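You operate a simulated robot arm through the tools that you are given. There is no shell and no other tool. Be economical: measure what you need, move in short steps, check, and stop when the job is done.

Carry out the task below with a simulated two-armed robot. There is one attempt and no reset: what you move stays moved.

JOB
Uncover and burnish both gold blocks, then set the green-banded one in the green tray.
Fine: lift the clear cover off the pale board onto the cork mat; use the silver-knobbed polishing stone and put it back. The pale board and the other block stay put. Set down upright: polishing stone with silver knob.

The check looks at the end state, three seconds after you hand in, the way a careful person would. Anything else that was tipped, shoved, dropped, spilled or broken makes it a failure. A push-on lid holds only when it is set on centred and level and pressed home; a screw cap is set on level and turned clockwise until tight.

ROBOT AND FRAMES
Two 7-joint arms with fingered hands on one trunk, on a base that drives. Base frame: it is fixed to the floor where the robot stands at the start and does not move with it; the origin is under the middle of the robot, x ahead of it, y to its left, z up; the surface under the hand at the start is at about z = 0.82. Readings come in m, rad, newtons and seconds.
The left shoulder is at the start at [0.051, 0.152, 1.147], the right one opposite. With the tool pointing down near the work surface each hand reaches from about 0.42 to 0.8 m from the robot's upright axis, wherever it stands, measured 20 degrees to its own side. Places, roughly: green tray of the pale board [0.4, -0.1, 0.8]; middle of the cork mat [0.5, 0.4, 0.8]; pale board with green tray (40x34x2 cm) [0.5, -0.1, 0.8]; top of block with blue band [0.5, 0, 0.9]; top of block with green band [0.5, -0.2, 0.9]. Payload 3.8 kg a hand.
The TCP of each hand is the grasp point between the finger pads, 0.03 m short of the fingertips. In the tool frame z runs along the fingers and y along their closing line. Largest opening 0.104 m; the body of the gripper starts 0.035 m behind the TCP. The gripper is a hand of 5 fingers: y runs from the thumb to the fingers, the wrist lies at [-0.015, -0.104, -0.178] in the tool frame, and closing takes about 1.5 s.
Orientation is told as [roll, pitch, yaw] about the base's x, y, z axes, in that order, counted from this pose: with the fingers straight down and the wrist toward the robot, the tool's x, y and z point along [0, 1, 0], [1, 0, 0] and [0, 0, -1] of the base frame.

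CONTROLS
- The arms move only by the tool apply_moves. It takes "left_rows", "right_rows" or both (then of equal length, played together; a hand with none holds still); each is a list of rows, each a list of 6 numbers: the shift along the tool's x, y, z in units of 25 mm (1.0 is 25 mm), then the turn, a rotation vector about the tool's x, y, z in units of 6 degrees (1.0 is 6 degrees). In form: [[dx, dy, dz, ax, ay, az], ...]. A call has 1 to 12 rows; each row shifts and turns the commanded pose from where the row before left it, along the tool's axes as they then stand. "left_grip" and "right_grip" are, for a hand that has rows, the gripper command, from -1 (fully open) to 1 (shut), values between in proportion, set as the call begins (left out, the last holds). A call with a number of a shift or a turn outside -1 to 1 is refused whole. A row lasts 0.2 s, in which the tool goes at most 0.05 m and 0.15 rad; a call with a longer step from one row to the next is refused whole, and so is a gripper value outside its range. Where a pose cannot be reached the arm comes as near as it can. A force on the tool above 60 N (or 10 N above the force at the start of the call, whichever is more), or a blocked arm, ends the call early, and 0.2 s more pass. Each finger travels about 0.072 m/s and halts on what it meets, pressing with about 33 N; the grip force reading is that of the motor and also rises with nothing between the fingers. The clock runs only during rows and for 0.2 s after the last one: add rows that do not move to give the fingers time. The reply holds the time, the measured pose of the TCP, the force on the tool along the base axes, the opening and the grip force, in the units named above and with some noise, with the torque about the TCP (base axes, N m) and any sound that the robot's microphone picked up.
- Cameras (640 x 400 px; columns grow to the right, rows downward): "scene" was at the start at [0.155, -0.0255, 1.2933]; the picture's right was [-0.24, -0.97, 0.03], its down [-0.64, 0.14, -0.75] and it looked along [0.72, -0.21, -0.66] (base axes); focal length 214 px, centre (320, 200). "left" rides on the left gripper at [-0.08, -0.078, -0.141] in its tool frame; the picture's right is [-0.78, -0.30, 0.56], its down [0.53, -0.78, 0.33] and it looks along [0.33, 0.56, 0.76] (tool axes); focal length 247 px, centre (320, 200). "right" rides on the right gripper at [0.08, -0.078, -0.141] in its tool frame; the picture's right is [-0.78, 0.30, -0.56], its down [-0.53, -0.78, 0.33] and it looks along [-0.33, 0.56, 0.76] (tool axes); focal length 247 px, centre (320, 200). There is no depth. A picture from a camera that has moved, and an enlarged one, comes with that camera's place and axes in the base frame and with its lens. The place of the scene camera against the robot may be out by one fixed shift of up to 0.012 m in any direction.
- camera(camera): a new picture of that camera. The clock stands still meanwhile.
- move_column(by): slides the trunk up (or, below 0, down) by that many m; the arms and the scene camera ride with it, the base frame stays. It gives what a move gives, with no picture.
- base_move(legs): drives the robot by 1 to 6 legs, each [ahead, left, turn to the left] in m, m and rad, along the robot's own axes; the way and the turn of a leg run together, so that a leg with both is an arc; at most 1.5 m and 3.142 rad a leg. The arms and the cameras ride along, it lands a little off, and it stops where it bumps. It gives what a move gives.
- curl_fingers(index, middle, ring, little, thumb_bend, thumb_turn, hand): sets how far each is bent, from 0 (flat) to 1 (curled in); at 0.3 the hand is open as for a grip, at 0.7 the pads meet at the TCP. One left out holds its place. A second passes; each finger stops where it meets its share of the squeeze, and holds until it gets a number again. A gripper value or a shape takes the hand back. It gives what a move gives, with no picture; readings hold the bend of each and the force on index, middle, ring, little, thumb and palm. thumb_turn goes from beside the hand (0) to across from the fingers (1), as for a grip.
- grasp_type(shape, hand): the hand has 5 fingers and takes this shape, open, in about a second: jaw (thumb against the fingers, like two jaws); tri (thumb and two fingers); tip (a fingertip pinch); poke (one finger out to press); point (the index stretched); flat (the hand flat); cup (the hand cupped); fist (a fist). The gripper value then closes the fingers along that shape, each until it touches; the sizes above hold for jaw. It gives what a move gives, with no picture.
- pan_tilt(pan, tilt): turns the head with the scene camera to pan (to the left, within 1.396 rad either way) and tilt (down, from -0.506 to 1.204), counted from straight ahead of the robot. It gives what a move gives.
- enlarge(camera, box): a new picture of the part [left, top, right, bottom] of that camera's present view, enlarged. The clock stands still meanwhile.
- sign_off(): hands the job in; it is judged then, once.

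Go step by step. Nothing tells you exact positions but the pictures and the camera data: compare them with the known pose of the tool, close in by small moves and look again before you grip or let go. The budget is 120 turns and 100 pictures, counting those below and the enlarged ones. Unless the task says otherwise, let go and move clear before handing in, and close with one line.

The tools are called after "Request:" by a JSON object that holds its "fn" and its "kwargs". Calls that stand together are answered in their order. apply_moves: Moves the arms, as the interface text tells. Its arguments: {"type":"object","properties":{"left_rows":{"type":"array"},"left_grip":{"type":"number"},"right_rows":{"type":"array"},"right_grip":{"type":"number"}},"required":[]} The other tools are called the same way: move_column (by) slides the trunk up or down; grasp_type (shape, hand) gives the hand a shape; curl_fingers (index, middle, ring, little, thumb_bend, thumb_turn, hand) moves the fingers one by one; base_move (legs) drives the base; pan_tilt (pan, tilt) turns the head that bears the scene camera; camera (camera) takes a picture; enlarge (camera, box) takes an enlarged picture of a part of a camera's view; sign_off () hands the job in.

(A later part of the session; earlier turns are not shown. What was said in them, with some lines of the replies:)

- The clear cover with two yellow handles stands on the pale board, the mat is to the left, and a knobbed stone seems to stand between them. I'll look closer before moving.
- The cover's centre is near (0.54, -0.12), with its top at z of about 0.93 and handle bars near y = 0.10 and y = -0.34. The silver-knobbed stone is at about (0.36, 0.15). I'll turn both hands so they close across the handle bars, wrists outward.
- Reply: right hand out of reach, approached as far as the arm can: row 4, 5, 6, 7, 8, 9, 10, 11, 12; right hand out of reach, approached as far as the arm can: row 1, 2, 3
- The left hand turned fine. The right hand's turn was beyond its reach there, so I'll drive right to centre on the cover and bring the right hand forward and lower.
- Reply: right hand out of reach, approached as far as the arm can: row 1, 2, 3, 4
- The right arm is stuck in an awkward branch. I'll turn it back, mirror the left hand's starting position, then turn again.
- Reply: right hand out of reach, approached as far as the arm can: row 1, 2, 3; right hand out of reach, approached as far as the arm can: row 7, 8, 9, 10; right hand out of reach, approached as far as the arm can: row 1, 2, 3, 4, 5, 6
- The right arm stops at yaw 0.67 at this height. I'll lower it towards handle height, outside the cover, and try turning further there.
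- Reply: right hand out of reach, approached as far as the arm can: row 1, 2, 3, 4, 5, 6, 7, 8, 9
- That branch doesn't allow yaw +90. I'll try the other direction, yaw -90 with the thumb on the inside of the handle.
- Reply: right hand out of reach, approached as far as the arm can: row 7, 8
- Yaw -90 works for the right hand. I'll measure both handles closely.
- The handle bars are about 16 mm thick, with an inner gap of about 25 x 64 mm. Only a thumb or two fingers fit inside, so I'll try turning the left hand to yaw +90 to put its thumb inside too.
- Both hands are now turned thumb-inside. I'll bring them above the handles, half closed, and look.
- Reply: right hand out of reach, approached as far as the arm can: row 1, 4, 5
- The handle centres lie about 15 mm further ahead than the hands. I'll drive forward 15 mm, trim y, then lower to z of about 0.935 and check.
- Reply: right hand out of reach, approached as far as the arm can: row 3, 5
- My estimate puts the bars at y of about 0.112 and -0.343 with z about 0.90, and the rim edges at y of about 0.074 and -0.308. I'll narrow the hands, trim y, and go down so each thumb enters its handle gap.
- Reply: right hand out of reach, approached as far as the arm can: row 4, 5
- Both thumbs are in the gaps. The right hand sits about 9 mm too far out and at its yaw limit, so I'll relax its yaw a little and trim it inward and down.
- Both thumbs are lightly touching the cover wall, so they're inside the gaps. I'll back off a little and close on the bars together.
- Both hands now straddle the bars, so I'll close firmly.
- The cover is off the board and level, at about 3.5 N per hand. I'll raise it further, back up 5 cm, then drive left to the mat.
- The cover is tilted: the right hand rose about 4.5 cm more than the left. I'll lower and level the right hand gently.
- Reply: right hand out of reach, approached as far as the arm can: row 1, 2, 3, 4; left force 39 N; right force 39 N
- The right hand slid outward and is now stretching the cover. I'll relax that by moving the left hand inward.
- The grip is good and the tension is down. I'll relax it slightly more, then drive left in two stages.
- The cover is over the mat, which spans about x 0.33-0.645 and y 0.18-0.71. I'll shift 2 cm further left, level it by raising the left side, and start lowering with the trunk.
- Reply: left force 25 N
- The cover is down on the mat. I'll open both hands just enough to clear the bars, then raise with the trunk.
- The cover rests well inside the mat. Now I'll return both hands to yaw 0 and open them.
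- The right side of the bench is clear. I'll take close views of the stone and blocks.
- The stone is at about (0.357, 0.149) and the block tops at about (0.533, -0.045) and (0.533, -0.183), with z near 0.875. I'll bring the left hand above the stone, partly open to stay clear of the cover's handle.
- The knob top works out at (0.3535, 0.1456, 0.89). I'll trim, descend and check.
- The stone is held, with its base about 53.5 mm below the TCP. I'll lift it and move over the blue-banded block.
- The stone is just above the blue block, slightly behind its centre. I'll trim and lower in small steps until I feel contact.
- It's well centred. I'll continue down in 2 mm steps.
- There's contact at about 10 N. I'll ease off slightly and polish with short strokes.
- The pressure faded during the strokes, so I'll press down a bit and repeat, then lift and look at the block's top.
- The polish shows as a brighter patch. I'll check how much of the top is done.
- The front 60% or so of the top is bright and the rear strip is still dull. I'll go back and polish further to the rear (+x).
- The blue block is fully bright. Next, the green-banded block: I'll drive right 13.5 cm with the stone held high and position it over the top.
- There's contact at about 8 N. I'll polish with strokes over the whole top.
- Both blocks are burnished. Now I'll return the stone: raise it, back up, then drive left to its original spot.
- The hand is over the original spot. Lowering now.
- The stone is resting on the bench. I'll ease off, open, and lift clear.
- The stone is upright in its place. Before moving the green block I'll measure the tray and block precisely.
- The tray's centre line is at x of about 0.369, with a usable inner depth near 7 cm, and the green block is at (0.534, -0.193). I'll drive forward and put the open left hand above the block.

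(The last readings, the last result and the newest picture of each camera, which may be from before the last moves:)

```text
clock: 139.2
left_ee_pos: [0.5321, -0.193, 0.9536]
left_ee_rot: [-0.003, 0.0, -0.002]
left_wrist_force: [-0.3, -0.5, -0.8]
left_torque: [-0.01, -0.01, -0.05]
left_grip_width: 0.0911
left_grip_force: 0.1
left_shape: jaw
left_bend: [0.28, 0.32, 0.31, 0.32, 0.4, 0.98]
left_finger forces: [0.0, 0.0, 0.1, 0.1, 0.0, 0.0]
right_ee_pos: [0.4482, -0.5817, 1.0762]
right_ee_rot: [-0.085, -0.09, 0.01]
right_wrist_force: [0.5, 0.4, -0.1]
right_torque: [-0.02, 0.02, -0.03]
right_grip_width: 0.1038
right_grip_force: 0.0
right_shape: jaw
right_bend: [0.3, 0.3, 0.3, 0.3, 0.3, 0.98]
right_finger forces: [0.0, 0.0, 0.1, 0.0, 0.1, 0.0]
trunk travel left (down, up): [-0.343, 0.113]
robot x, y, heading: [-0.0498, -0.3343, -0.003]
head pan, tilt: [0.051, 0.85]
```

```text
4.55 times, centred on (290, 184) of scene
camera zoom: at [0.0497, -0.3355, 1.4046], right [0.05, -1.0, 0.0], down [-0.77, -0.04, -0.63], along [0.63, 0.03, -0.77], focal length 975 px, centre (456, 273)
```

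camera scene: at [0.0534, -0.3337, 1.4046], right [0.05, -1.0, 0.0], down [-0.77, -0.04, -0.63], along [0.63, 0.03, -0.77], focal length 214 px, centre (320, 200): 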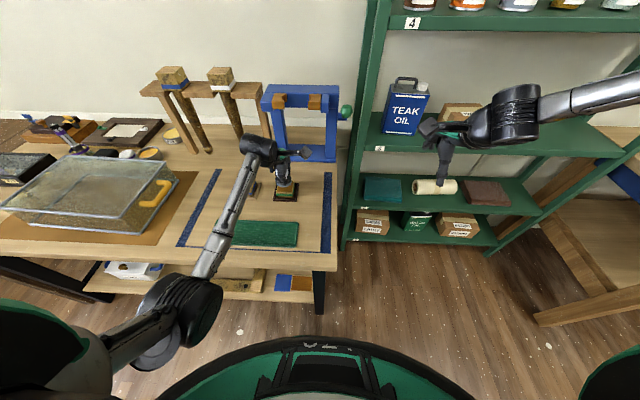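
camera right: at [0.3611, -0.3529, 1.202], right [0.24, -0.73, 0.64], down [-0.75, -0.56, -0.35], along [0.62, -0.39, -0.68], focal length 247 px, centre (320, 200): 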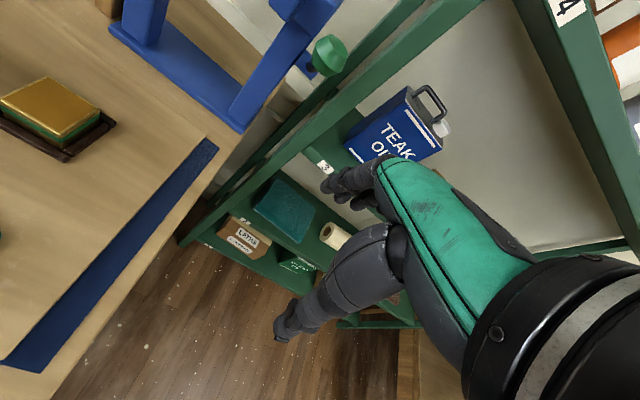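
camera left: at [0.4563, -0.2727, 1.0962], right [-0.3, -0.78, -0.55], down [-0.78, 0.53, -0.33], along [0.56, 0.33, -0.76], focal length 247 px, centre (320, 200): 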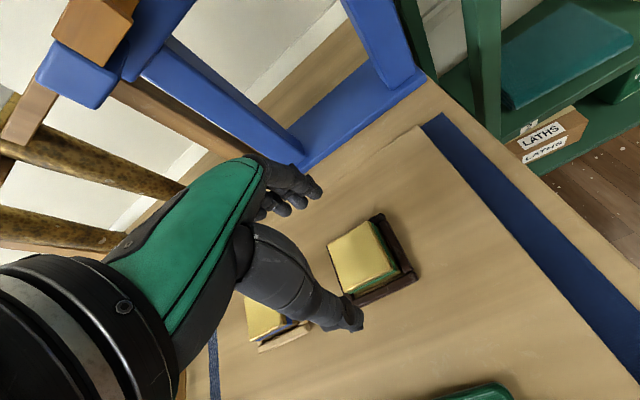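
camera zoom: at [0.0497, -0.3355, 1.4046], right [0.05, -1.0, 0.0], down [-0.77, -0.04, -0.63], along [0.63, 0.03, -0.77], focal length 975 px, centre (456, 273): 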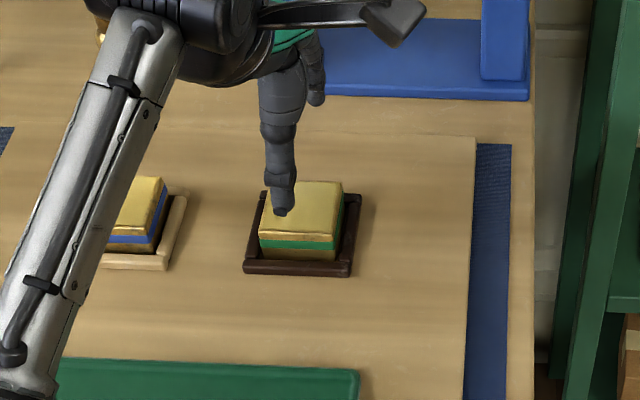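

It's aligned within a couple of millimetres. Descending around the block.

Request:
{"fn": "apply_moves", "kwargs": {"left_rows": [[0, 0, 0.6, 0, 0, 0], [0, 0, 0.6, 0, 0, 0], [0, 0, 0.6, 0, 0, 0], [0, 0, 0.5, 0, 0, 0], [0, 0, 0.4, 0, 0, 0], [0, 0, 0, 0, 0, 0]]}}

Request:
{"fn": "camera", "kwargs": {"camera": "left"}}

Request:
{"fn": "enlarge", "kwargs": {"camera": "scene", "box": [240, 150, 340, 212]}}

```text
clock: 140.6
left_ee_pos: [0.532, -0.1944, 0.8859]
left_ee_rot: [-0.004, 0.0, -0.003]
left_wrist_force: [-0.7, -1.0, -0.5]
left_torque: [0.02, -0.05, 0.01]
left_grip_width: 0.0907
left_grip_force: 0.0
left_shape: jaw
left_bend: [0.28, 0.32, 0.31, 0.32, 0.4, 0.98]
left_finger forces: [0.0, 0.0, 0.0, 0.0, 0.0, 0.1]
right_ee_pos: [0.4481, -0.5816, 1.0771]
right_ee_rot: [-0.083, -0.089, 0.007]
right_wrist_force: [-0.1, 0.6, -0.5]
right_torque: [-0.02, -0.02, 0.04]
right_grip_width: 0.1037
right_grip_force: 0.0
right_shape: jaw
right_bend: [0.3, 0.3, 0.3, 0.3, 0.3, 0.98]
right_finger forces: [0.0, 0.0, 0.0, 0.0, 0.0, 0.0]
trunk travel left (down, up): [-0.343, 0.113]
robot x, y, heading: [-0.0488, -0.3338, 0.001]
head pan, tilt: [0.051, 0.85]
```

```text
21 pictures are left
camera left: at [0.4565, -0.2732, 1.0272], right [-0.3, -0.78, -0.55], down [-0.78, 0.53, -0.33], along [0.56, 0.33, -0.76], focal length 247 px, centre (320, 200)
```

left: 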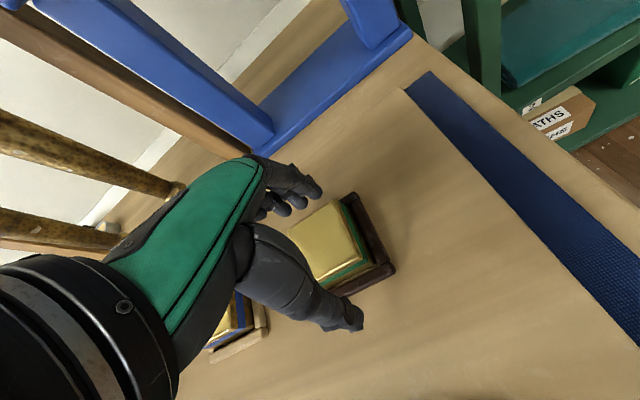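

```text
6.40 times, centred on (290, 181) of scene
camera zoom: at [0.0499, -0.3356, 1.4046], right [0.05, -1.0, 0.0], down [-0.77, -0.04, -0.63], along [0.63, 0.03, -0.77], focal length 1373 px, centre (512, 322)
```

zoom: 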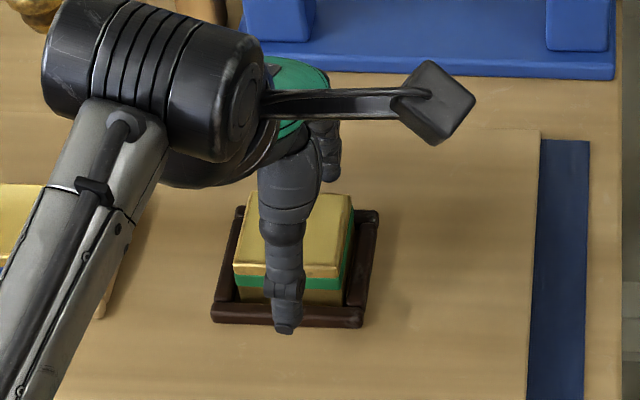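

Request:
{"fn": "apply_moves", "kwargs": {"left_rows": [[0, 0, 0.24, 0, 0, 0], [0, 0, 0, 0, 0, 0], [0, 0, 0, 0, 0, 0], [0, 0, 0, 0, 0, 0]], "left_grip": -0.2}}

Request:
{"fn": "enlarge", "kwargs": {"camera": "left", "box": [230, 150, 430, 350]}}

Request:
{"fn": "enlarge", "kwargs": {"camera": "scene", "box": [240, 150, 340, 212]}}

```text
clock: 141.6
left_ee_pos: [0.5328, -0.195, 0.8799]
left_ee_rot: [-0.003, 0.002, -0.002]
left_wrist_force: [0.9, 0.0, 0.7]
left_torque: [-0.01, -0.04, 0.01]
left_grip_width: 0.0635
left_grip_force: 0.1
left_shape: jaw
left_bend: [0.28, 0.4, 0.37, 0.43, 0.64, 1.0]
left_finger forces: [0.5, 0.4, 0.1, 0.0, 0.1, 0.1]
right_ee_pos: [0.4481, -0.5817, 1.0761]
right_ee_rot: [-0.085, -0.09, 0.009]
right_wrist_force: [0.0, 0.1, 1.2]
right_torque: [-0.02, -0.01, 0.03]
right_grip_width: 0.1037
right_grip_force: 0.0
right_shape: jaw
right_bend: [0.3, 0.3, 0.3, 0.3, 0.3, 0.98]
right_finger forces: [0.1, 0.0, 0.0, 0.0, 0.0, 0.0]
trunk travel left (down, up): [-0.343, 0.113]
robot x, y, heading: [-0.0528, -0.3389, 0.009]
head pan, tilt: [0.051, 0.85]
```

```text
2.00 times, centred on (330, 250) of left
camera zoom: at [0.4564, -0.2735, 1.0216], right [-0.3, -0.78, -0.55], down [-0.78, 0.53, -0.33], along [0.56, 0.33, -0.76], focal length 494 px, centre (300, 100)
```

zoom: 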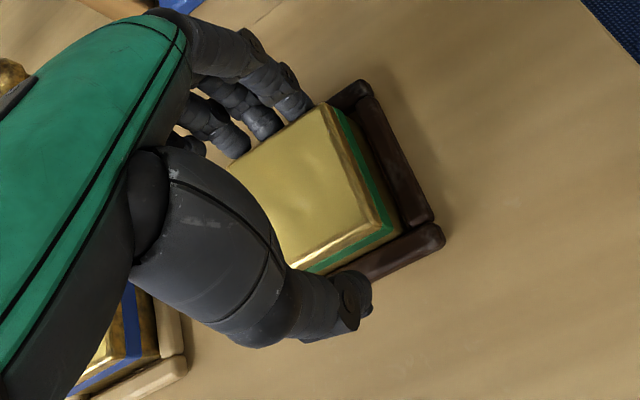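

```text
6.40 times, centred on (290, 181) of scene
camera zoom: at [0.05, -0.3355, 1.4046], right [0.05, -1.0, 0.0], down [-0.77, -0.04, -0.63], along [0.63, 0.03, -0.77], focal length 1373 px, centre (512, 322)
```

zoom: 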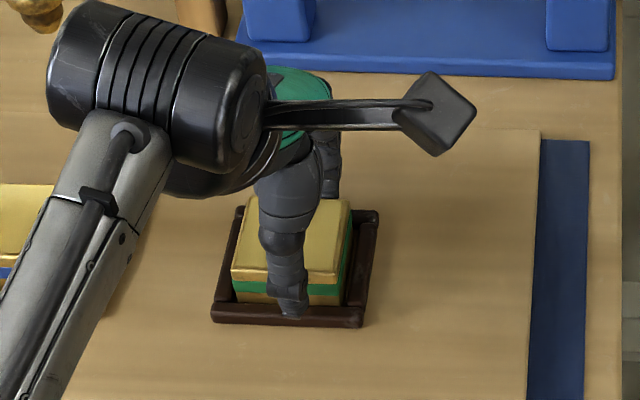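

Request:
{"fn": "apply_moves", "kwargs": {"left_rows": [[0, 0.15, 0, 0, 0, 0], [0, 0, 0, 0, 0, 0], [0, 0, 0, 0, 0, 0], [0, 0, 0, 0, 0, 0], [0, 0, 0, 0, 0, 0]], "left_grip": 1}}

Request:
{"fn": "apply_moves", "kwargs": {"left_rows": [[0, 0, -0.2, 0, 0, 0], [0, 0, -0.2, 0, 0, 0], [0, 0, -0.2, 0, 0, 0], [0, 0, 0, 0, 0, 0]]}}

Request:
{"fn": "enlarge", "kwargs": {"camera": "scene", "box": [240, 150, 340, 212]}}

```text
clock: 142.8
left_ee_pos: [0.5357, -0.1941, 0.88]
left_ee_rot: [-0.003, 0.002, -0.003]
left_wrist_force: [-0.3, -0.1, -0.3]
left_torque: [-0.02, -0.01, -0.01]
left_grip_width: 0.0506
left_grip_force: 33.0
left_shape: jaw
left_bend: [0.74, 0.42, 0.39, 0.42, 0.73, 1.0]
left_finger forces: [16.8, 8.7, 3.8, 0.0, 29.2, 0.0]
right_ee_pos: [0.4487, -0.5804, 1.0756]
right_ee_rot: [-0.083, -0.089, 0.01]
right_wrist_force: [-0.4, 0.3, 0.3]
right_torque: [-0.03, 0.02, -0.02]
right_grip_width: 0.104
right_grip_force: 0.0
right_shape: jaw
right_bend: [0.3, 0.3, 0.3, 0.3, 0.3, 0.98]
right_finger forces: [0.0, 0.0, 0.0, 0.0, 0.0, 0.1]
trunk travel left (down, up): [-0.343, 0.113]
robot x, y, heading: [-0.0465, -0.3327, 0.001]
head pan, tilt: [0.051, 0.85]
```

```text
clock: 143.8
left_ee_pos: [0.5366, -0.1945, 0.8951]
left_ee_rot: [-0.002, 0.001, -0.002]
left_wrist_force: [-0.2, -0.2, 0.5]
left_torque: [-0.01, 0.02, 0.01]
left_grip_width: 0.0504
left_grip_force: 33.8
left_shape: jaw
left_bend: [0.74, 0.42, 0.39, 0.42, 0.73, 1.0]
left_finger forces: [16.9, 8.8, 3.9, 0.1, 29.3, 0.0]
right_ee_pos: [0.4478, -0.5813, 1.077]
right_ee_rot: [-0.084, -0.091, 0.009]
right_wrist_force: [-0.2, 0.0, 0.1]
right_torque: [-0.01, 0.02, 0.02]
right_grip_width: 0.1039
right_grip_force: 0.1
right_shape: jaw
right_bend: [0.3, 0.3, 0.3, 0.3, 0.3, 0.98]
right_finger forces: [0.0, 0.1, 0.0, 0.1, 0.0, 0.0]
trunk travel left (down, up): [-0.343, 0.113]
robot x, y, heading: [-0.0522, -0.3347, 0.002]
head pan, tilt: [0.051, 0.85]
```

```text
6.40 times, centred on (290, 181) of scene
camera zoom: at [0.05, -0.3355, 1.4046], right [0.05, -1.0, 0.0], down [-0.77, -0.04, -0.63], along [0.63, 0.03, -0.77], focal length 1373 px, centre (512, 322)
```

zoom: 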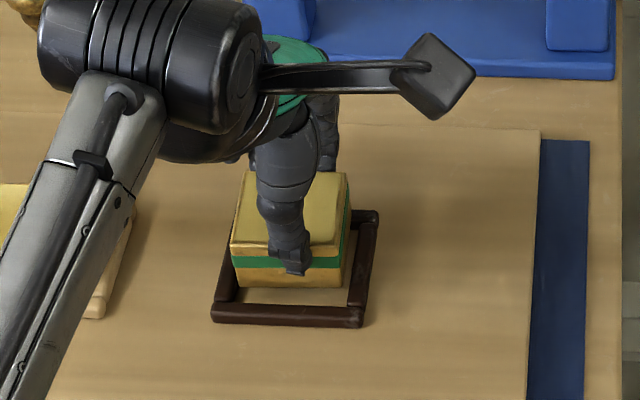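

The block is lifted cleanly. I'll raise it, back the base up 16.7 cm to the tray, and check.

Request:
{"fn": "apply_moves", "kwargs": {"left_rows": [[0, 0, -0.6, 0, 0, 0], [0, 0, -0.6, 0, 0, 0], [0, 0, -0.4, 0, 0, 0], [0.7, 0, 0, 0, 0, 0], [0.7, 0, 0, 0, 0, 0], [0.6, 0, 0, 0, 0, 0], [0, 0, 0, 0, 0, 0]]}}

Request:
{"fn": "base_move", "kwargs": {"legs": [[-0.167, 0, 0]]}}

Request:
{"fn": "camera", "kwargs": {"camera": "left"}}

Request:
{"fn": "enlarge", "kwargs": {"camera": "scene", "box": [200, 140, 360, 240]}}

```text
clock: 145.4
left_ee_pos: [0.5362, -0.1446, 0.935]
left_ee_rot: [-0.003, 0.003, -0.001]
left_wrist_force: [-0.1, -0.3, -1.2]
left_torque: [0.02, -0.01, -0.05]
left_grip_width: 0.0504
left_grip_force: 33.4
left_shape: jaw
left_bend: [0.74, 0.42, 0.39, 0.42, 0.73, 1.0]
left_finger forces: [16.8, 8.7, 3.9, 0.0, 29.4, 0.0]
right_ee_pos: [0.4496, -0.5815, 1.0759]
right_ee_rot: [-0.083, -0.088, 0.009]
right_wrist_force: [-0.8, 0.2, 0.7]
right_torque: [0.0, 0.0, 0.04]
right_grip_width: 0.1035
right_grip_force: 0.1
right_shape: jaw
right_bend: [0.3, 0.3, 0.3, 0.3, 0.3, 0.98]
right_finger forces: [0.1, 0.0, 0.0, 0.0, 0.0, 0.0]
trunk travel left (down, up): [-0.343, 0.113]
robot x, y, heading: [-0.0531, -0.3355, -0.002]
head pan, tilt: [0.051, 0.85]
```

```text
clock: 146.9
left_ee_pos: [0.3731, -0.1435, 0.9322]
left_ee_rot: [-0.004, 0.002, 0.0]
left_wrist_force: [-0.4, 0.6, -0.6]
left_torque: [0.0, -0.01, 0.0]
left_grip_width: 0.0504
left_grip_force: 33.1
left_shape: jaw
left_bend: [0.74, 0.42, 0.39, 0.42, 0.73, 1.0]
left_finger forces: [16.7, 8.7, 3.7, 0.0, 29.4, 0.0]
right_ee_pos: [0.2862, -0.5814, 1.0752]
right_ee_rot: [-0.085, -0.088, 0.011]
right_wrist_force: [0.3, -0.8, 0.0]
right_torque: [0.02, 0.03, 0.03]
right_grip_width: 0.1034
right_grip_force: 0.0
right_shape: jaw
right_bend: [0.3, 0.3, 0.3, 0.3, 0.3, 0.98]
right_finger forces: [0.1, 0.0, 0.1, 0.0, 0.1, 0.0]
trunk travel left (down, up): [-0.343, 0.113]
robot x, y, heading: [-0.215, -0.3377, 0.002]
head pan, tilt: [0.051, 0.85]
```

```text
16 pictures are left
camera left: at [0.297, -0.2233, 1.076], right [-0.3, -0.78, -0.55], down [-0.78, 0.53, -0.33], along [0.55, 0.33, -0.76], focal length 247 px, centre (320, 200)
```

left: 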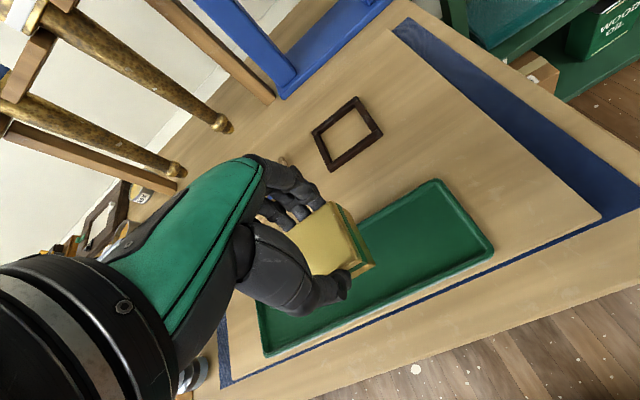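

```text
4.00 times, centred on (280, 190) of scene
camera zoom: at [-0.1128, -0.3359, 1.4042], right [0.05, -1.0, 0.0], down [-0.77, -0.04, -0.63], along [0.63, 0.04, -0.78], focal length 858 px, centre (480, 240)
```

zoom: 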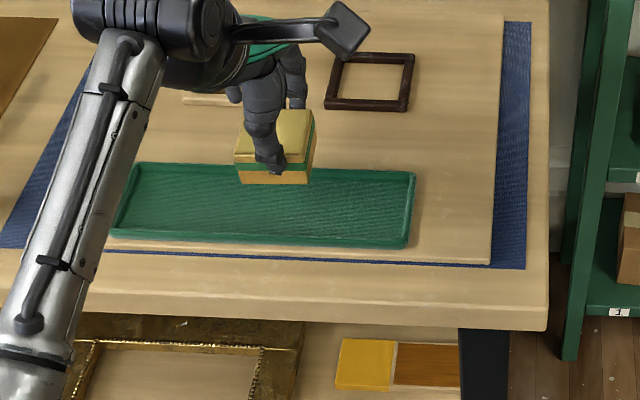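

The block should move about 5 mm nearer to be centred in the tray. Then I'll lower it.

Request:
{"fn": "apply_moves", "kwargs": {"left_rows": [[0, -0.22, 0, 0, 0, 0], [0, 0, 0.5, 0, 0, 0], [0, 0, 0.5, 0, 0, 0], [0, 0, 0.4, 0, 0, 0], [0, 0, 0, 0, 0, 0]]}}

Request:
{"fn": "enlarge", "kwargs": {"camera": "scene", "box": [210, 155, 310, 217]}}

Request:
{"fn": "enlarge", "kwargs": {"camera": "left", "box": [230, 150, 430, 350]}}

```text
clock: 148.1
left_ee_pos: [0.3656, -0.1447, 0.9002]
left_ee_rot: [-0.003, 0.001, -0.001]
left_wrist_force: [-0.2, 0.1, -0.6]
left_torque: [0.01, 0.03, 0.01]
left_grip_width: 0.0506
left_grip_force: 32.8
left_shape: jaw
left_bend: [0.74, 0.42, 0.39, 0.42, 0.73, 1.0]
left_finger forces: [16.8, 8.7, 3.8, 0.0, 29.4, 0.0]
right_ee_pos: [0.2844, -0.5809, 1.0763]
right_ee_rot: [-0.085, -0.088, 0.012]
right_wrist_force: [0.4, 0.5, 0.2]
right_torque: [0.0, 0.02, -0.01]
right_grip_width: 0.1037
right_grip_force: 0.1
right_shape: jaw
right_bend: [0.3, 0.3, 0.3, 0.3, 0.3, 0.98]
right_finger forces: [0.0, 0.0, 0.0, 0.0, 0.1, 0.1]
trunk travel left (down, up): [-0.343, 0.113]
robot x, y, heading: [-0.2165, -0.3373, 0.006]
head pan, tilt: [0.051, 0.85]
```

```text
6.40 times, centred on (260, 186) of scene
camera zoom: at [-0.1151, -0.3359, 1.4045], right [0.05, -1.0, 0.0], down [-0.77, -0.04, -0.63], along [0.63, 0.04, -0.77], focal length 1373 px, centre (704, 290)
```

zoom: 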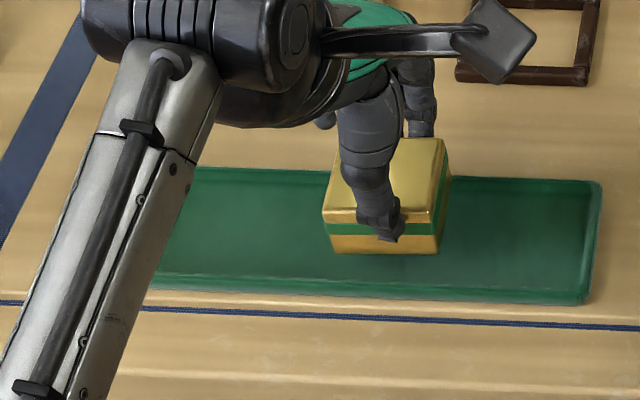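

```text
2.00 times, centred on (330, 250) of left
camera zoom: at [0.2894, -0.2235, 1.042], right [-0.3, -0.78, -0.55], down [-0.78, 0.53, -0.33], along [0.55, 0.33, -0.76], focal length 494 px, centre (300, 100)
```

zoom: 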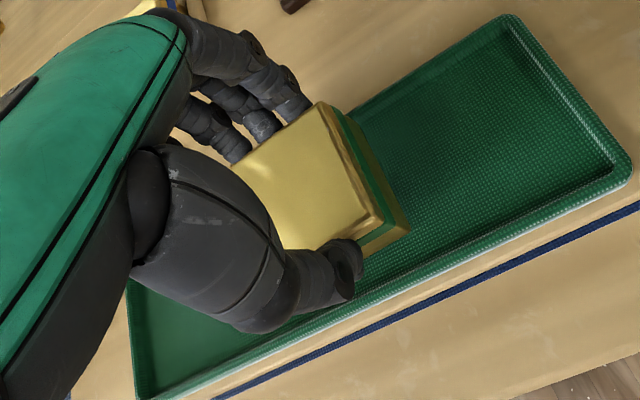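

Request:
{"fn": "apply_moves", "kwargs": {"left_rows": [[0, 0.18, 0, 0, 0, 0], [0, 0, 0.25, 0, 0, 0], [0, 0, 0.25, 0, 0, 0], [0, 0, 0, 0, 0, 0]]}}

Request:
{"fn": "apply_moves", "kwargs": {"left_rows": [[0, 0, 0.08, 0, 0, 0], [0, 0, 0, 0, 0, 0]]}}

Request:
{"fn": "apply_moves", "kwargs": {"left_rows": [[0, 0, 0.08, 0, 0, 0], [0, 0, 0, 0, 0, 0]]}}

Request:
{"fn": "enlarge", "kwargs": {"camera": "scene", "box": [210, 155, 310, 217]}}

```text
clock: 149.1
left_ee_pos: [0.3699, -0.1452, 0.8881]
left_ee_rot: [-0.003, 0.002, 0.0]
left_wrist_force: [-0.3, 0.1, -0.8]
left_torque: [0.02, 0.0, -0.03]
left_grip_width: 0.0503
left_grip_force: 32.9
left_shape: jaw
left_bend: [0.74, 0.42, 0.39, 0.42, 0.73, 1.0]
left_finger forces: [16.8, 8.7, 3.8, 0.0, 29.4, 0.1]
right_ee_pos: [0.2828, -0.5804, 1.0755]
right_ee_rot: [-0.082, -0.088, 0.009]
right_wrist_force: [0.4, 0.1, -0.1]
right_torque: [0.0, 0.01, 0.02]
right_grip_width: 0.1038
right_grip_force: 0.0
right_shape: jaw
right_bend: [0.3, 0.3, 0.3, 0.3, 0.3, 0.98]
right_finger forces: [0.1, 0.1, 0.1, 0.0, 0.0, 0.0]
trunk travel left (down, up): [-0.343, 0.113]
robot x, y, heading: [-0.2161, -0.3347, 0.002]
head pan, tilt: [0.051, 0.85]
```

```text
clock: 149.7
left_ee_pos: [0.3702, -0.145, 0.8863]
left_ee_rot: [-0.003, 0.002, 0.0]
left_wrist_force: [-0.5, -0.1, -0.7]
left_torque: [-0.02, 0.0, 0.0]
left_grip_width: 0.0504
left_grip_force: 33.6
left_shape: jaw
left_bend: [0.74, 0.42, 0.39, 0.42, 0.73, 1.0]
left_finger forces: [16.8, 8.7, 3.9, 0.0, 29.4, 0.0]
right_ee_pos: [0.2824, -0.5804, 1.0762]
right_ee_rot: [-0.083, -0.088, 0.01]
right_wrist_force: [0.1, -0.4, 0.5]
right_torque: [0.01, 0.01, 0.0]
right_grip_width: 0.1038
right_grip_force: 0.0
right_shape: jaw
right_bend: [0.3, 0.3, 0.3, 0.3, 0.3, 0.98]
right_finger forces: [0.0, 0.0, 0.0, 0.1, 0.0, 0.0]
trunk travel left (down, up): [-0.343, 0.113]
robot x, y, heading: [-0.2187, -0.3375, 0.002]
head pan, tilt: [0.051, 0.85]
```

```text
clock: 150.3
left_ee_pos: [0.3697, -0.144, 0.8854]
left_ee_rot: [-0.004, 0.003, 0.0]
left_wrist_force: [1.3, 0.3, -0.6]
left_torque: [-0.05, 0.05, -0.04]
left_grip_width: 0.0506
left_grip_force: 33.3
left_shape: jaw
left_bend: [0.74, 0.42, 0.39, 0.42, 0.73, 1.0]
left_finger forces: [16.8, 8.7, 3.8, 0.1, 29.3, 0.0]
right_ee_pos: [0.2841, -0.5805, 1.0771]
right_ee_rot: [-0.085, -0.088, 0.011]
right_wrist_force: [-0.3, -0.1, -0.3]
right_torque: [0.01, 0.04, 0.01]
right_grip_width: 0.1038
right_grip_force: 0.1
right_shape: jaw
right_bend: [0.3, 0.3, 0.3, 0.3, 0.3, 0.98]
right_finger forces: [0.0, 0.0, 0.1, 0.1, 0.0, 0.0]
trunk travel left (down, up): [-0.343, 0.113]
robot x, y, heading: [-0.2142, -0.3315, -0.001]
head pan, tilt: [0.051, 0.85]
```

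```text
6.40 times, centred on (260, 186) of scene
camera zoom: at [-0.1154, -0.3358, 1.4046], right [0.05, -1.0, 0.0], down [-0.77, -0.04, -0.63], along [0.63, 0.04, -0.77], focal length 1373 px, centre (704, 290)
```

zoom: 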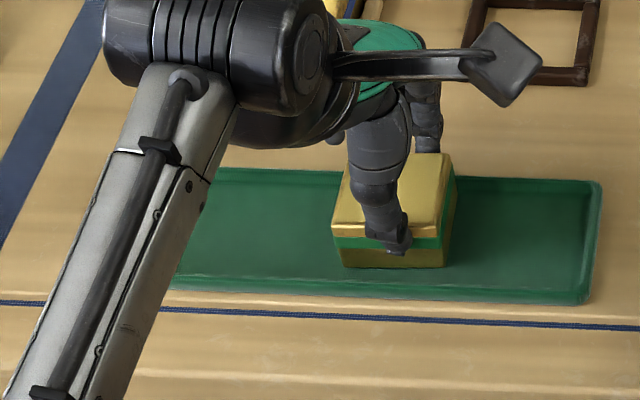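

It's well inside the tray walls. I'll continue down until contact.

Request:
{"fn": "apply_moves", "kwargs": {"left_rows": [[0, 0, 0.08, 0, 0, 0], [0, 0, 0, 0, 0, 0]]}}

Request:
{"fn": "apply_moves", "kwargs": {"left_rows": [[0, 0, 0.08, 0, 0, 0], [0, 0, 0, 0, 0, 0]]}}

```text
clock: 150.9
left_ee_pos: [0.3699, -0.1456, 0.8829]
left_ee_rot: [-0.004, -0.004, 0.001]
left_wrist_force: [-0.2, 1.6, 5.4]
left_torque: [0.05, -0.04, 0.01]
left_grip_width: 0.0505
left_grip_force: 33.6
left_shape: jaw
left_bend: [0.74, 0.42, 0.39, 0.42, 0.73, 1.0]
left_finger forces: [16.9, 9.1, 4.2, 0.1, 30.0, 0.0]
right_ee_pos: [0.2836, -0.5809, 1.0764]
right_ee_rot: [-0.084, -0.09, 0.011]
right_wrist_force: [0.8, -0.4, -0.4]
right_torque: [-0.01, 0.01, 0.02]
right_grip_width: 0.1038
right_grip_force: 0.1
right_shape: jaw
right_bend: [0.3, 0.3, 0.3, 0.3, 0.3, 0.98]
right_finger forces: [0.1, 0.1, 0.0, 0.0, 0.1, 0.0]
trunk travel left (down, up): [-0.343, 0.113]
robot x, y, heading: [-0.2167, -0.3367, 0.005]
head pan, tilt: [0.051, 0.85]
```

```text
clock: 151.5
left_ee_pos: [0.3692, -0.1457, 0.8824]
left_ee_rot: [-0.003, -0.005, -0.001]
left_wrist_force: [2.4, 1.9, 14.3]
left_torque: [0.11, -0.13, -0.03]
left_grip_width: 0.0508
left_grip_force: 32.6
left_shape: jaw
left_bend: [0.74, 0.42, 0.39, 0.42, 0.73, 1.0]
left_finger forces: [17.8, 10.2, 4.8, 0.1, 31.0, 0.0]
right_ee_pos: [0.2824, -0.5806, 1.0767]
right_ee_rot: [-0.083, -0.091, 0.01]
right_wrist_force: [0.3, 0.9, -0.2]
right_torque: [0.01, -0.02, 0.0]
right_grip_width: 0.1037
right_grip_force: 0.1
right_shape: jaw
right_bend: [0.3, 0.3, 0.3, 0.3, 0.3, 0.98]
right_finger forces: [0.0, 0.1, 0.1, 0.0, 0.1, 0.0]
trunk travel left (down, up): [-0.343, 0.113]
robot x, y, heading: [-0.214, -0.3375, -0.002]
head pan, tilt: [0.051, 0.85]
```

It's resting on the tray floor. I'll ease off, open slightly, and lift clear.

Request:
{"fn": "apply_moves", "kwargs": {"left_rows": [[0, 0, -0.07, 0, 0, 0], [0, 0, 0, 0, 0, 0]]}}

Request:
{"fn": "apply_moves", "kwargs": {"left_rows": [[0, 0, 0, 0, 0, 0], [0, 0, 0, 0, 0, 0], [0, 0, 0, 0, 0, 0], [0, 0, 0, 0, 0, 0]], "left_grip": -0.25}}

Request:
{"fn": "apply_moves", "kwargs": {"left_rows": [[0, 0, -0.2, 0, 0, 0], [0, 0, -0.4, 0, 0, 0], [0, 0, -0.8, 0, 0, 0], [0, 0, -0.9, 0, 0, 0], [0, 0, -0.9, 0, 0, 0], [0, 0, -0.9, 0, 0, 0], [0, 0, -0.9, 0, 0, 0], [0, 0, -0.9, 0, 0, 0], [0, 0, 0, 0, 0, 0]]}}

Request:
{"fn": "base_move", "kwargs": {"legs": [[-0.12, 0, 0]]}}

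Request:
{"fn": "camera", "kwargs": {"camera": "scene"}}

Request:
{"fn": "enlarge", "kwargs": {"camera": "left", "box": [240, 60, 560, 260]}}

```text
clock: 152.1
left_ee_pos: [0.3697, -0.1445, 0.8835]
left_ee_rot: [-0.003, -0.001, 0.0]
left_wrist_force: [2.7, -0.3, 11.4]
left_torque: [0.06, -0.22, -0.02]
left_grip_width: 0.0506
left_grip_force: 33.2
left_shape: jaw
left_bend: [0.74, 0.42, 0.39, 0.42, 0.73, 1.0]
left_finger forces: [18.5, 10.4, 4.6, 0.1, 30.5, 0.0]
right_ee_pos: [0.2816, -0.5823, 1.0763]
right_ee_rot: [-0.082, -0.09, 0.008]
right_wrist_force: [0.1, -0.4, -0.1]
right_torque: [0.0, 0.0, 0.0]
right_grip_width: 0.1037
right_grip_force: 0.1
right_shape: jaw
right_bend: [0.3, 0.3, 0.3, 0.3, 0.3, 0.98]
right_finger forces: [0.1, 0.1, 0.1, 0.1, 0.1, 0.1]
trunk travel left (down, up): [-0.343, 0.113]
robot x, y, heading: [-0.2152, -0.3343, -0.002]
head pan, tilt: [0.051, 0.85]
```

```text
clock: 153.1
left_ee_pos: [0.3687, -0.1444, 0.8823]
left_ee_rot: [-0.003, 0.002, -0.001]
left_wrist_force: [0.6, -0.1, -0.1]
left_torque: [-0.01, 0.0, 0.0]
left_grip_width: 0.0645
left_grip_force: 0.2
left_shape: jaw
left_bend: [0.28, 0.4, 0.36, 0.37, 0.63, 1.0]
left_finger forces: [0.0, 0.0, 0.1, 0.0, 0.0, 0.0]
right_ee_pos: [0.284, -0.5813, 1.0753]
right_ee_rot: [-0.085, -0.091, 0.011]
right_wrist_force: [1.1, -0.1, 0.2]
right_torque: [0.03, -0.01, 0.01]
right_grip_width: 0.1033
right_grip_force: 0.0
right_shape: jaw
right_bend: [0.3, 0.3, 0.3, 0.3, 0.3, 0.98]
right_finger forces: [0.0, 0.0, 0.0, 0.0, 0.0, 0.0]
trunk travel left (down, up): [-0.343, 0.113]
robot x, y, heading: [-0.2147, -0.3385, 0.005]
head pan, tilt: [0.051, 0.85]
```

```text
clock: 155.1
left_ee_pos: [0.3699, -0.1452, 1.03]
left_ee_rot: [-0.004, 0.002, 0.0]
left_wrist_force: [0.1, -0.5, -0.1]
left_torque: [-0.05, 0.01, -0.01]
left_grip_width: 0.0648
left_grip_force: 0.0
left_shape: jaw
left_bend: [0.28, 0.4, 0.36, 0.37, 0.63, 1.0]
left_finger forces: [0.0, 0.1, 0.0, 0.0, 0.0, 0.0]
right_ee_pos: [0.2844, -0.5817, 1.0766]
right_ee_rot: [-0.083, -0.09, 0.01]
right_wrist_force: [0.2, -0.1, -0.2]
right_torque: [0.04, 0.0, -0.01]
right_grip_width: 0.1038
right_grip_force: 0.1
right_shape: jaw
right_bend: [0.3, 0.3, 0.3, 0.3, 0.3, 0.98]
right_finger forces: [0.0, 0.0, 0.0, 0.0, 0.1, 0.0]
trunk travel left (down, up): [-0.343, 0.113]
robot x, y, heading: [-0.218, -0.3365, 0.005]
head pan, tilt: [0.051, 0.85]
```

```text
clock: 156.3
left_ee_pos: [0.2534, -0.1438, 1.0283]
left_ee_rot: [-0.004, 0.003, 0.001]
left_wrist_force: [-0.5, -0.3, -0.2]
left_torque: [0.0, 0.0, 0.02]
left_grip_width: 0.0645
left_grip_force: 0.0
left_shape: jaw
left_bend: [0.28, 0.4, 0.36, 0.37, 0.63, 1.0]
left_finger forces: [0.1, 0.1, 0.1, 0.0, 0.0, 0.0]
right_ee_pos: [0.1679, -0.5812, 1.076]
right_ee_rot: [-0.085, -0.089, 0.011]
right_wrist_force: [-0.7, 0.9, 0.4]
right_torque: [0.03, 0.04, 0.01]
right_grip_width: 0.1037
right_grip_force: 0.0
right_shape: jaw
right_bend: [0.3, 0.3, 0.3, 0.3, 0.3, 0.98]
right_finger forces: [0.1, 0.1, 0.1, 0.1, 0.0, 0.1]
trunk travel left (down, up): [-0.343, 0.113]
robot x, y, heading: [-0.3328, -0.336, 0.003]
head pan, tilt: [0.051, 0.85]
```

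```text
11 pictures are left
camera scene: at [-0.2309, -0.3362, 1.4043], right [0.05, -1.0, 0.0], down [-0.77, -0.04, -0.63], along [0.63, 0.04, -0.78], focal length 214 px, centre (320, 200)
```

scene: 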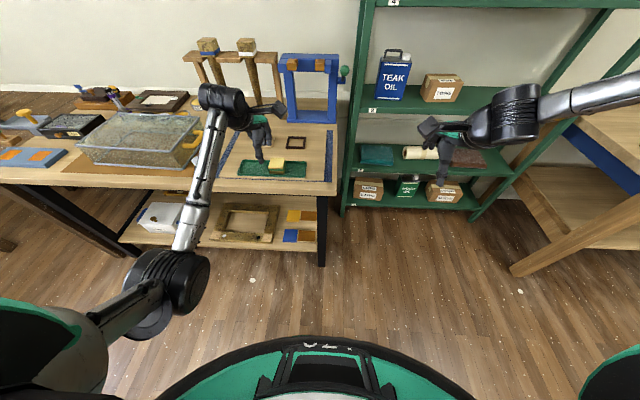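

```text
2.00 times, centred on (400, 160) of left
camera zoom: at [0.1783, -0.2238, 1.1704], right [-0.3, -0.78, -0.55], down [-0.78, 0.53, -0.33], along [0.55, 0.33, -0.76], focal length 494 px, centre (160, 280)
```

zoom: 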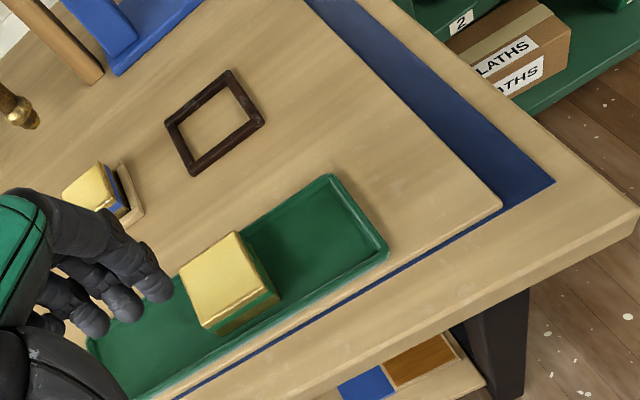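

The green-banded block sits flat in the tray. One last look over the stone, cover and blue block.

Request:
{"fn": "base_move", "kwargs": {"legs": [[0, 0.3, 0]]}}

Request:
{"fn": "enlarge", "kwargs": {"camera": "scene", "box": [180, 90, 420, 240]}}

Request:
{"fn": "enlarge", "kwargs": {"camera": "left", "box": [280, 40, 600, 240]}}

```text
clock: 158.3
left_ee_pos: [0.2527, 0.1463, 1.0298]
left_ee_rot: [-0.002, 0.003, -0.004]
left_wrist_force: [-0.6, 0.3, -0.1]
left_torque: [0.0, 0.01, 0.01]
left_grip_width: 0.0648
left_grip_force: 0.1
left_shape: jaw
left_bend: [0.28, 0.4, 0.36, 0.37, 0.63, 1.0]
left_finger forces: [0.0, 0.0, 0.1, 0.0, 0.1, 0.0]
right_ee_pos: [0.1659, -0.2889, 1.0756]
right_ee_rot: [-0.083, -0.09, 0.004]
right_wrist_force: [0.8, -0.5, -0.1]
right_torque: [0.0, 0.0, 0.01]
right_grip_width: 0.1036
right_grip_force: 0.1
right_shape: jaw
right_bend: [0.3, 0.3, 0.3, 0.3, 0.3, 0.98]
right_finger forces: [0.0, 0.0, 0.1, 0.0, 0.0, 0.0]
trunk travel left (down, up): [-0.343, 0.113]
robot x, y, heading: [-0.3324, -0.0432, -0.002]
head pan, tilt: [0.051, 0.85]
```

```text
2.67 times, centred on (300, 165) of scene
camera zoom: at [-0.233, -0.0427, 1.4046], right [0.05, -1.0, 0.0], down [-0.77, -0.04, -0.63], along [0.63, 0.03, -0.77], focal length 572 px, centre (373, 293)
```

zoom: 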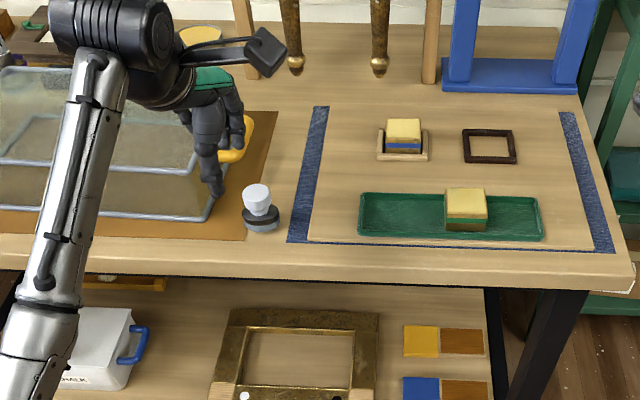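

```text
2.00 times, centred on (440, 140) of left
camera zoom: at [0.1769, 0.0684, 1.1713], right [-0.3, -0.78, -0.56], down [-0.77, 0.54, -0.33], along [0.56, 0.33, -0.76], focal length 494 px, centre (80, 320)
```

zoom: 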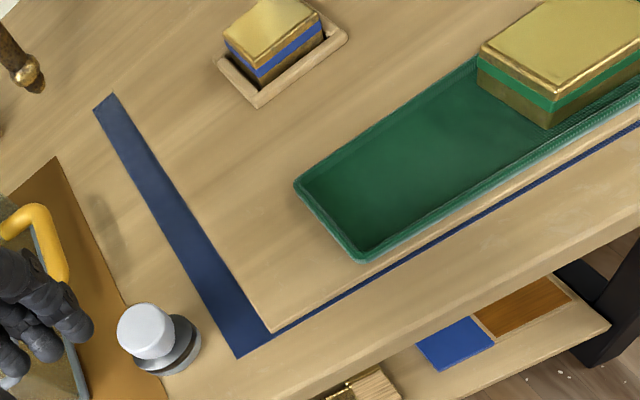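

The cover is on the mat, the stone is upright in its place, the blue block is in its frame, the green block is in the tray, and the hands are clear. Handing in.

Request:
{"fn": "sign_off", "kwargs": {}}

```text
The job is handed in.
```

Both gold blocks are uncovered and burnished to an even shine. The clear cover is on the cork mat, the silver-knobbed stone stands upright back in its place, and the green-banded block sits flat in the green tray.
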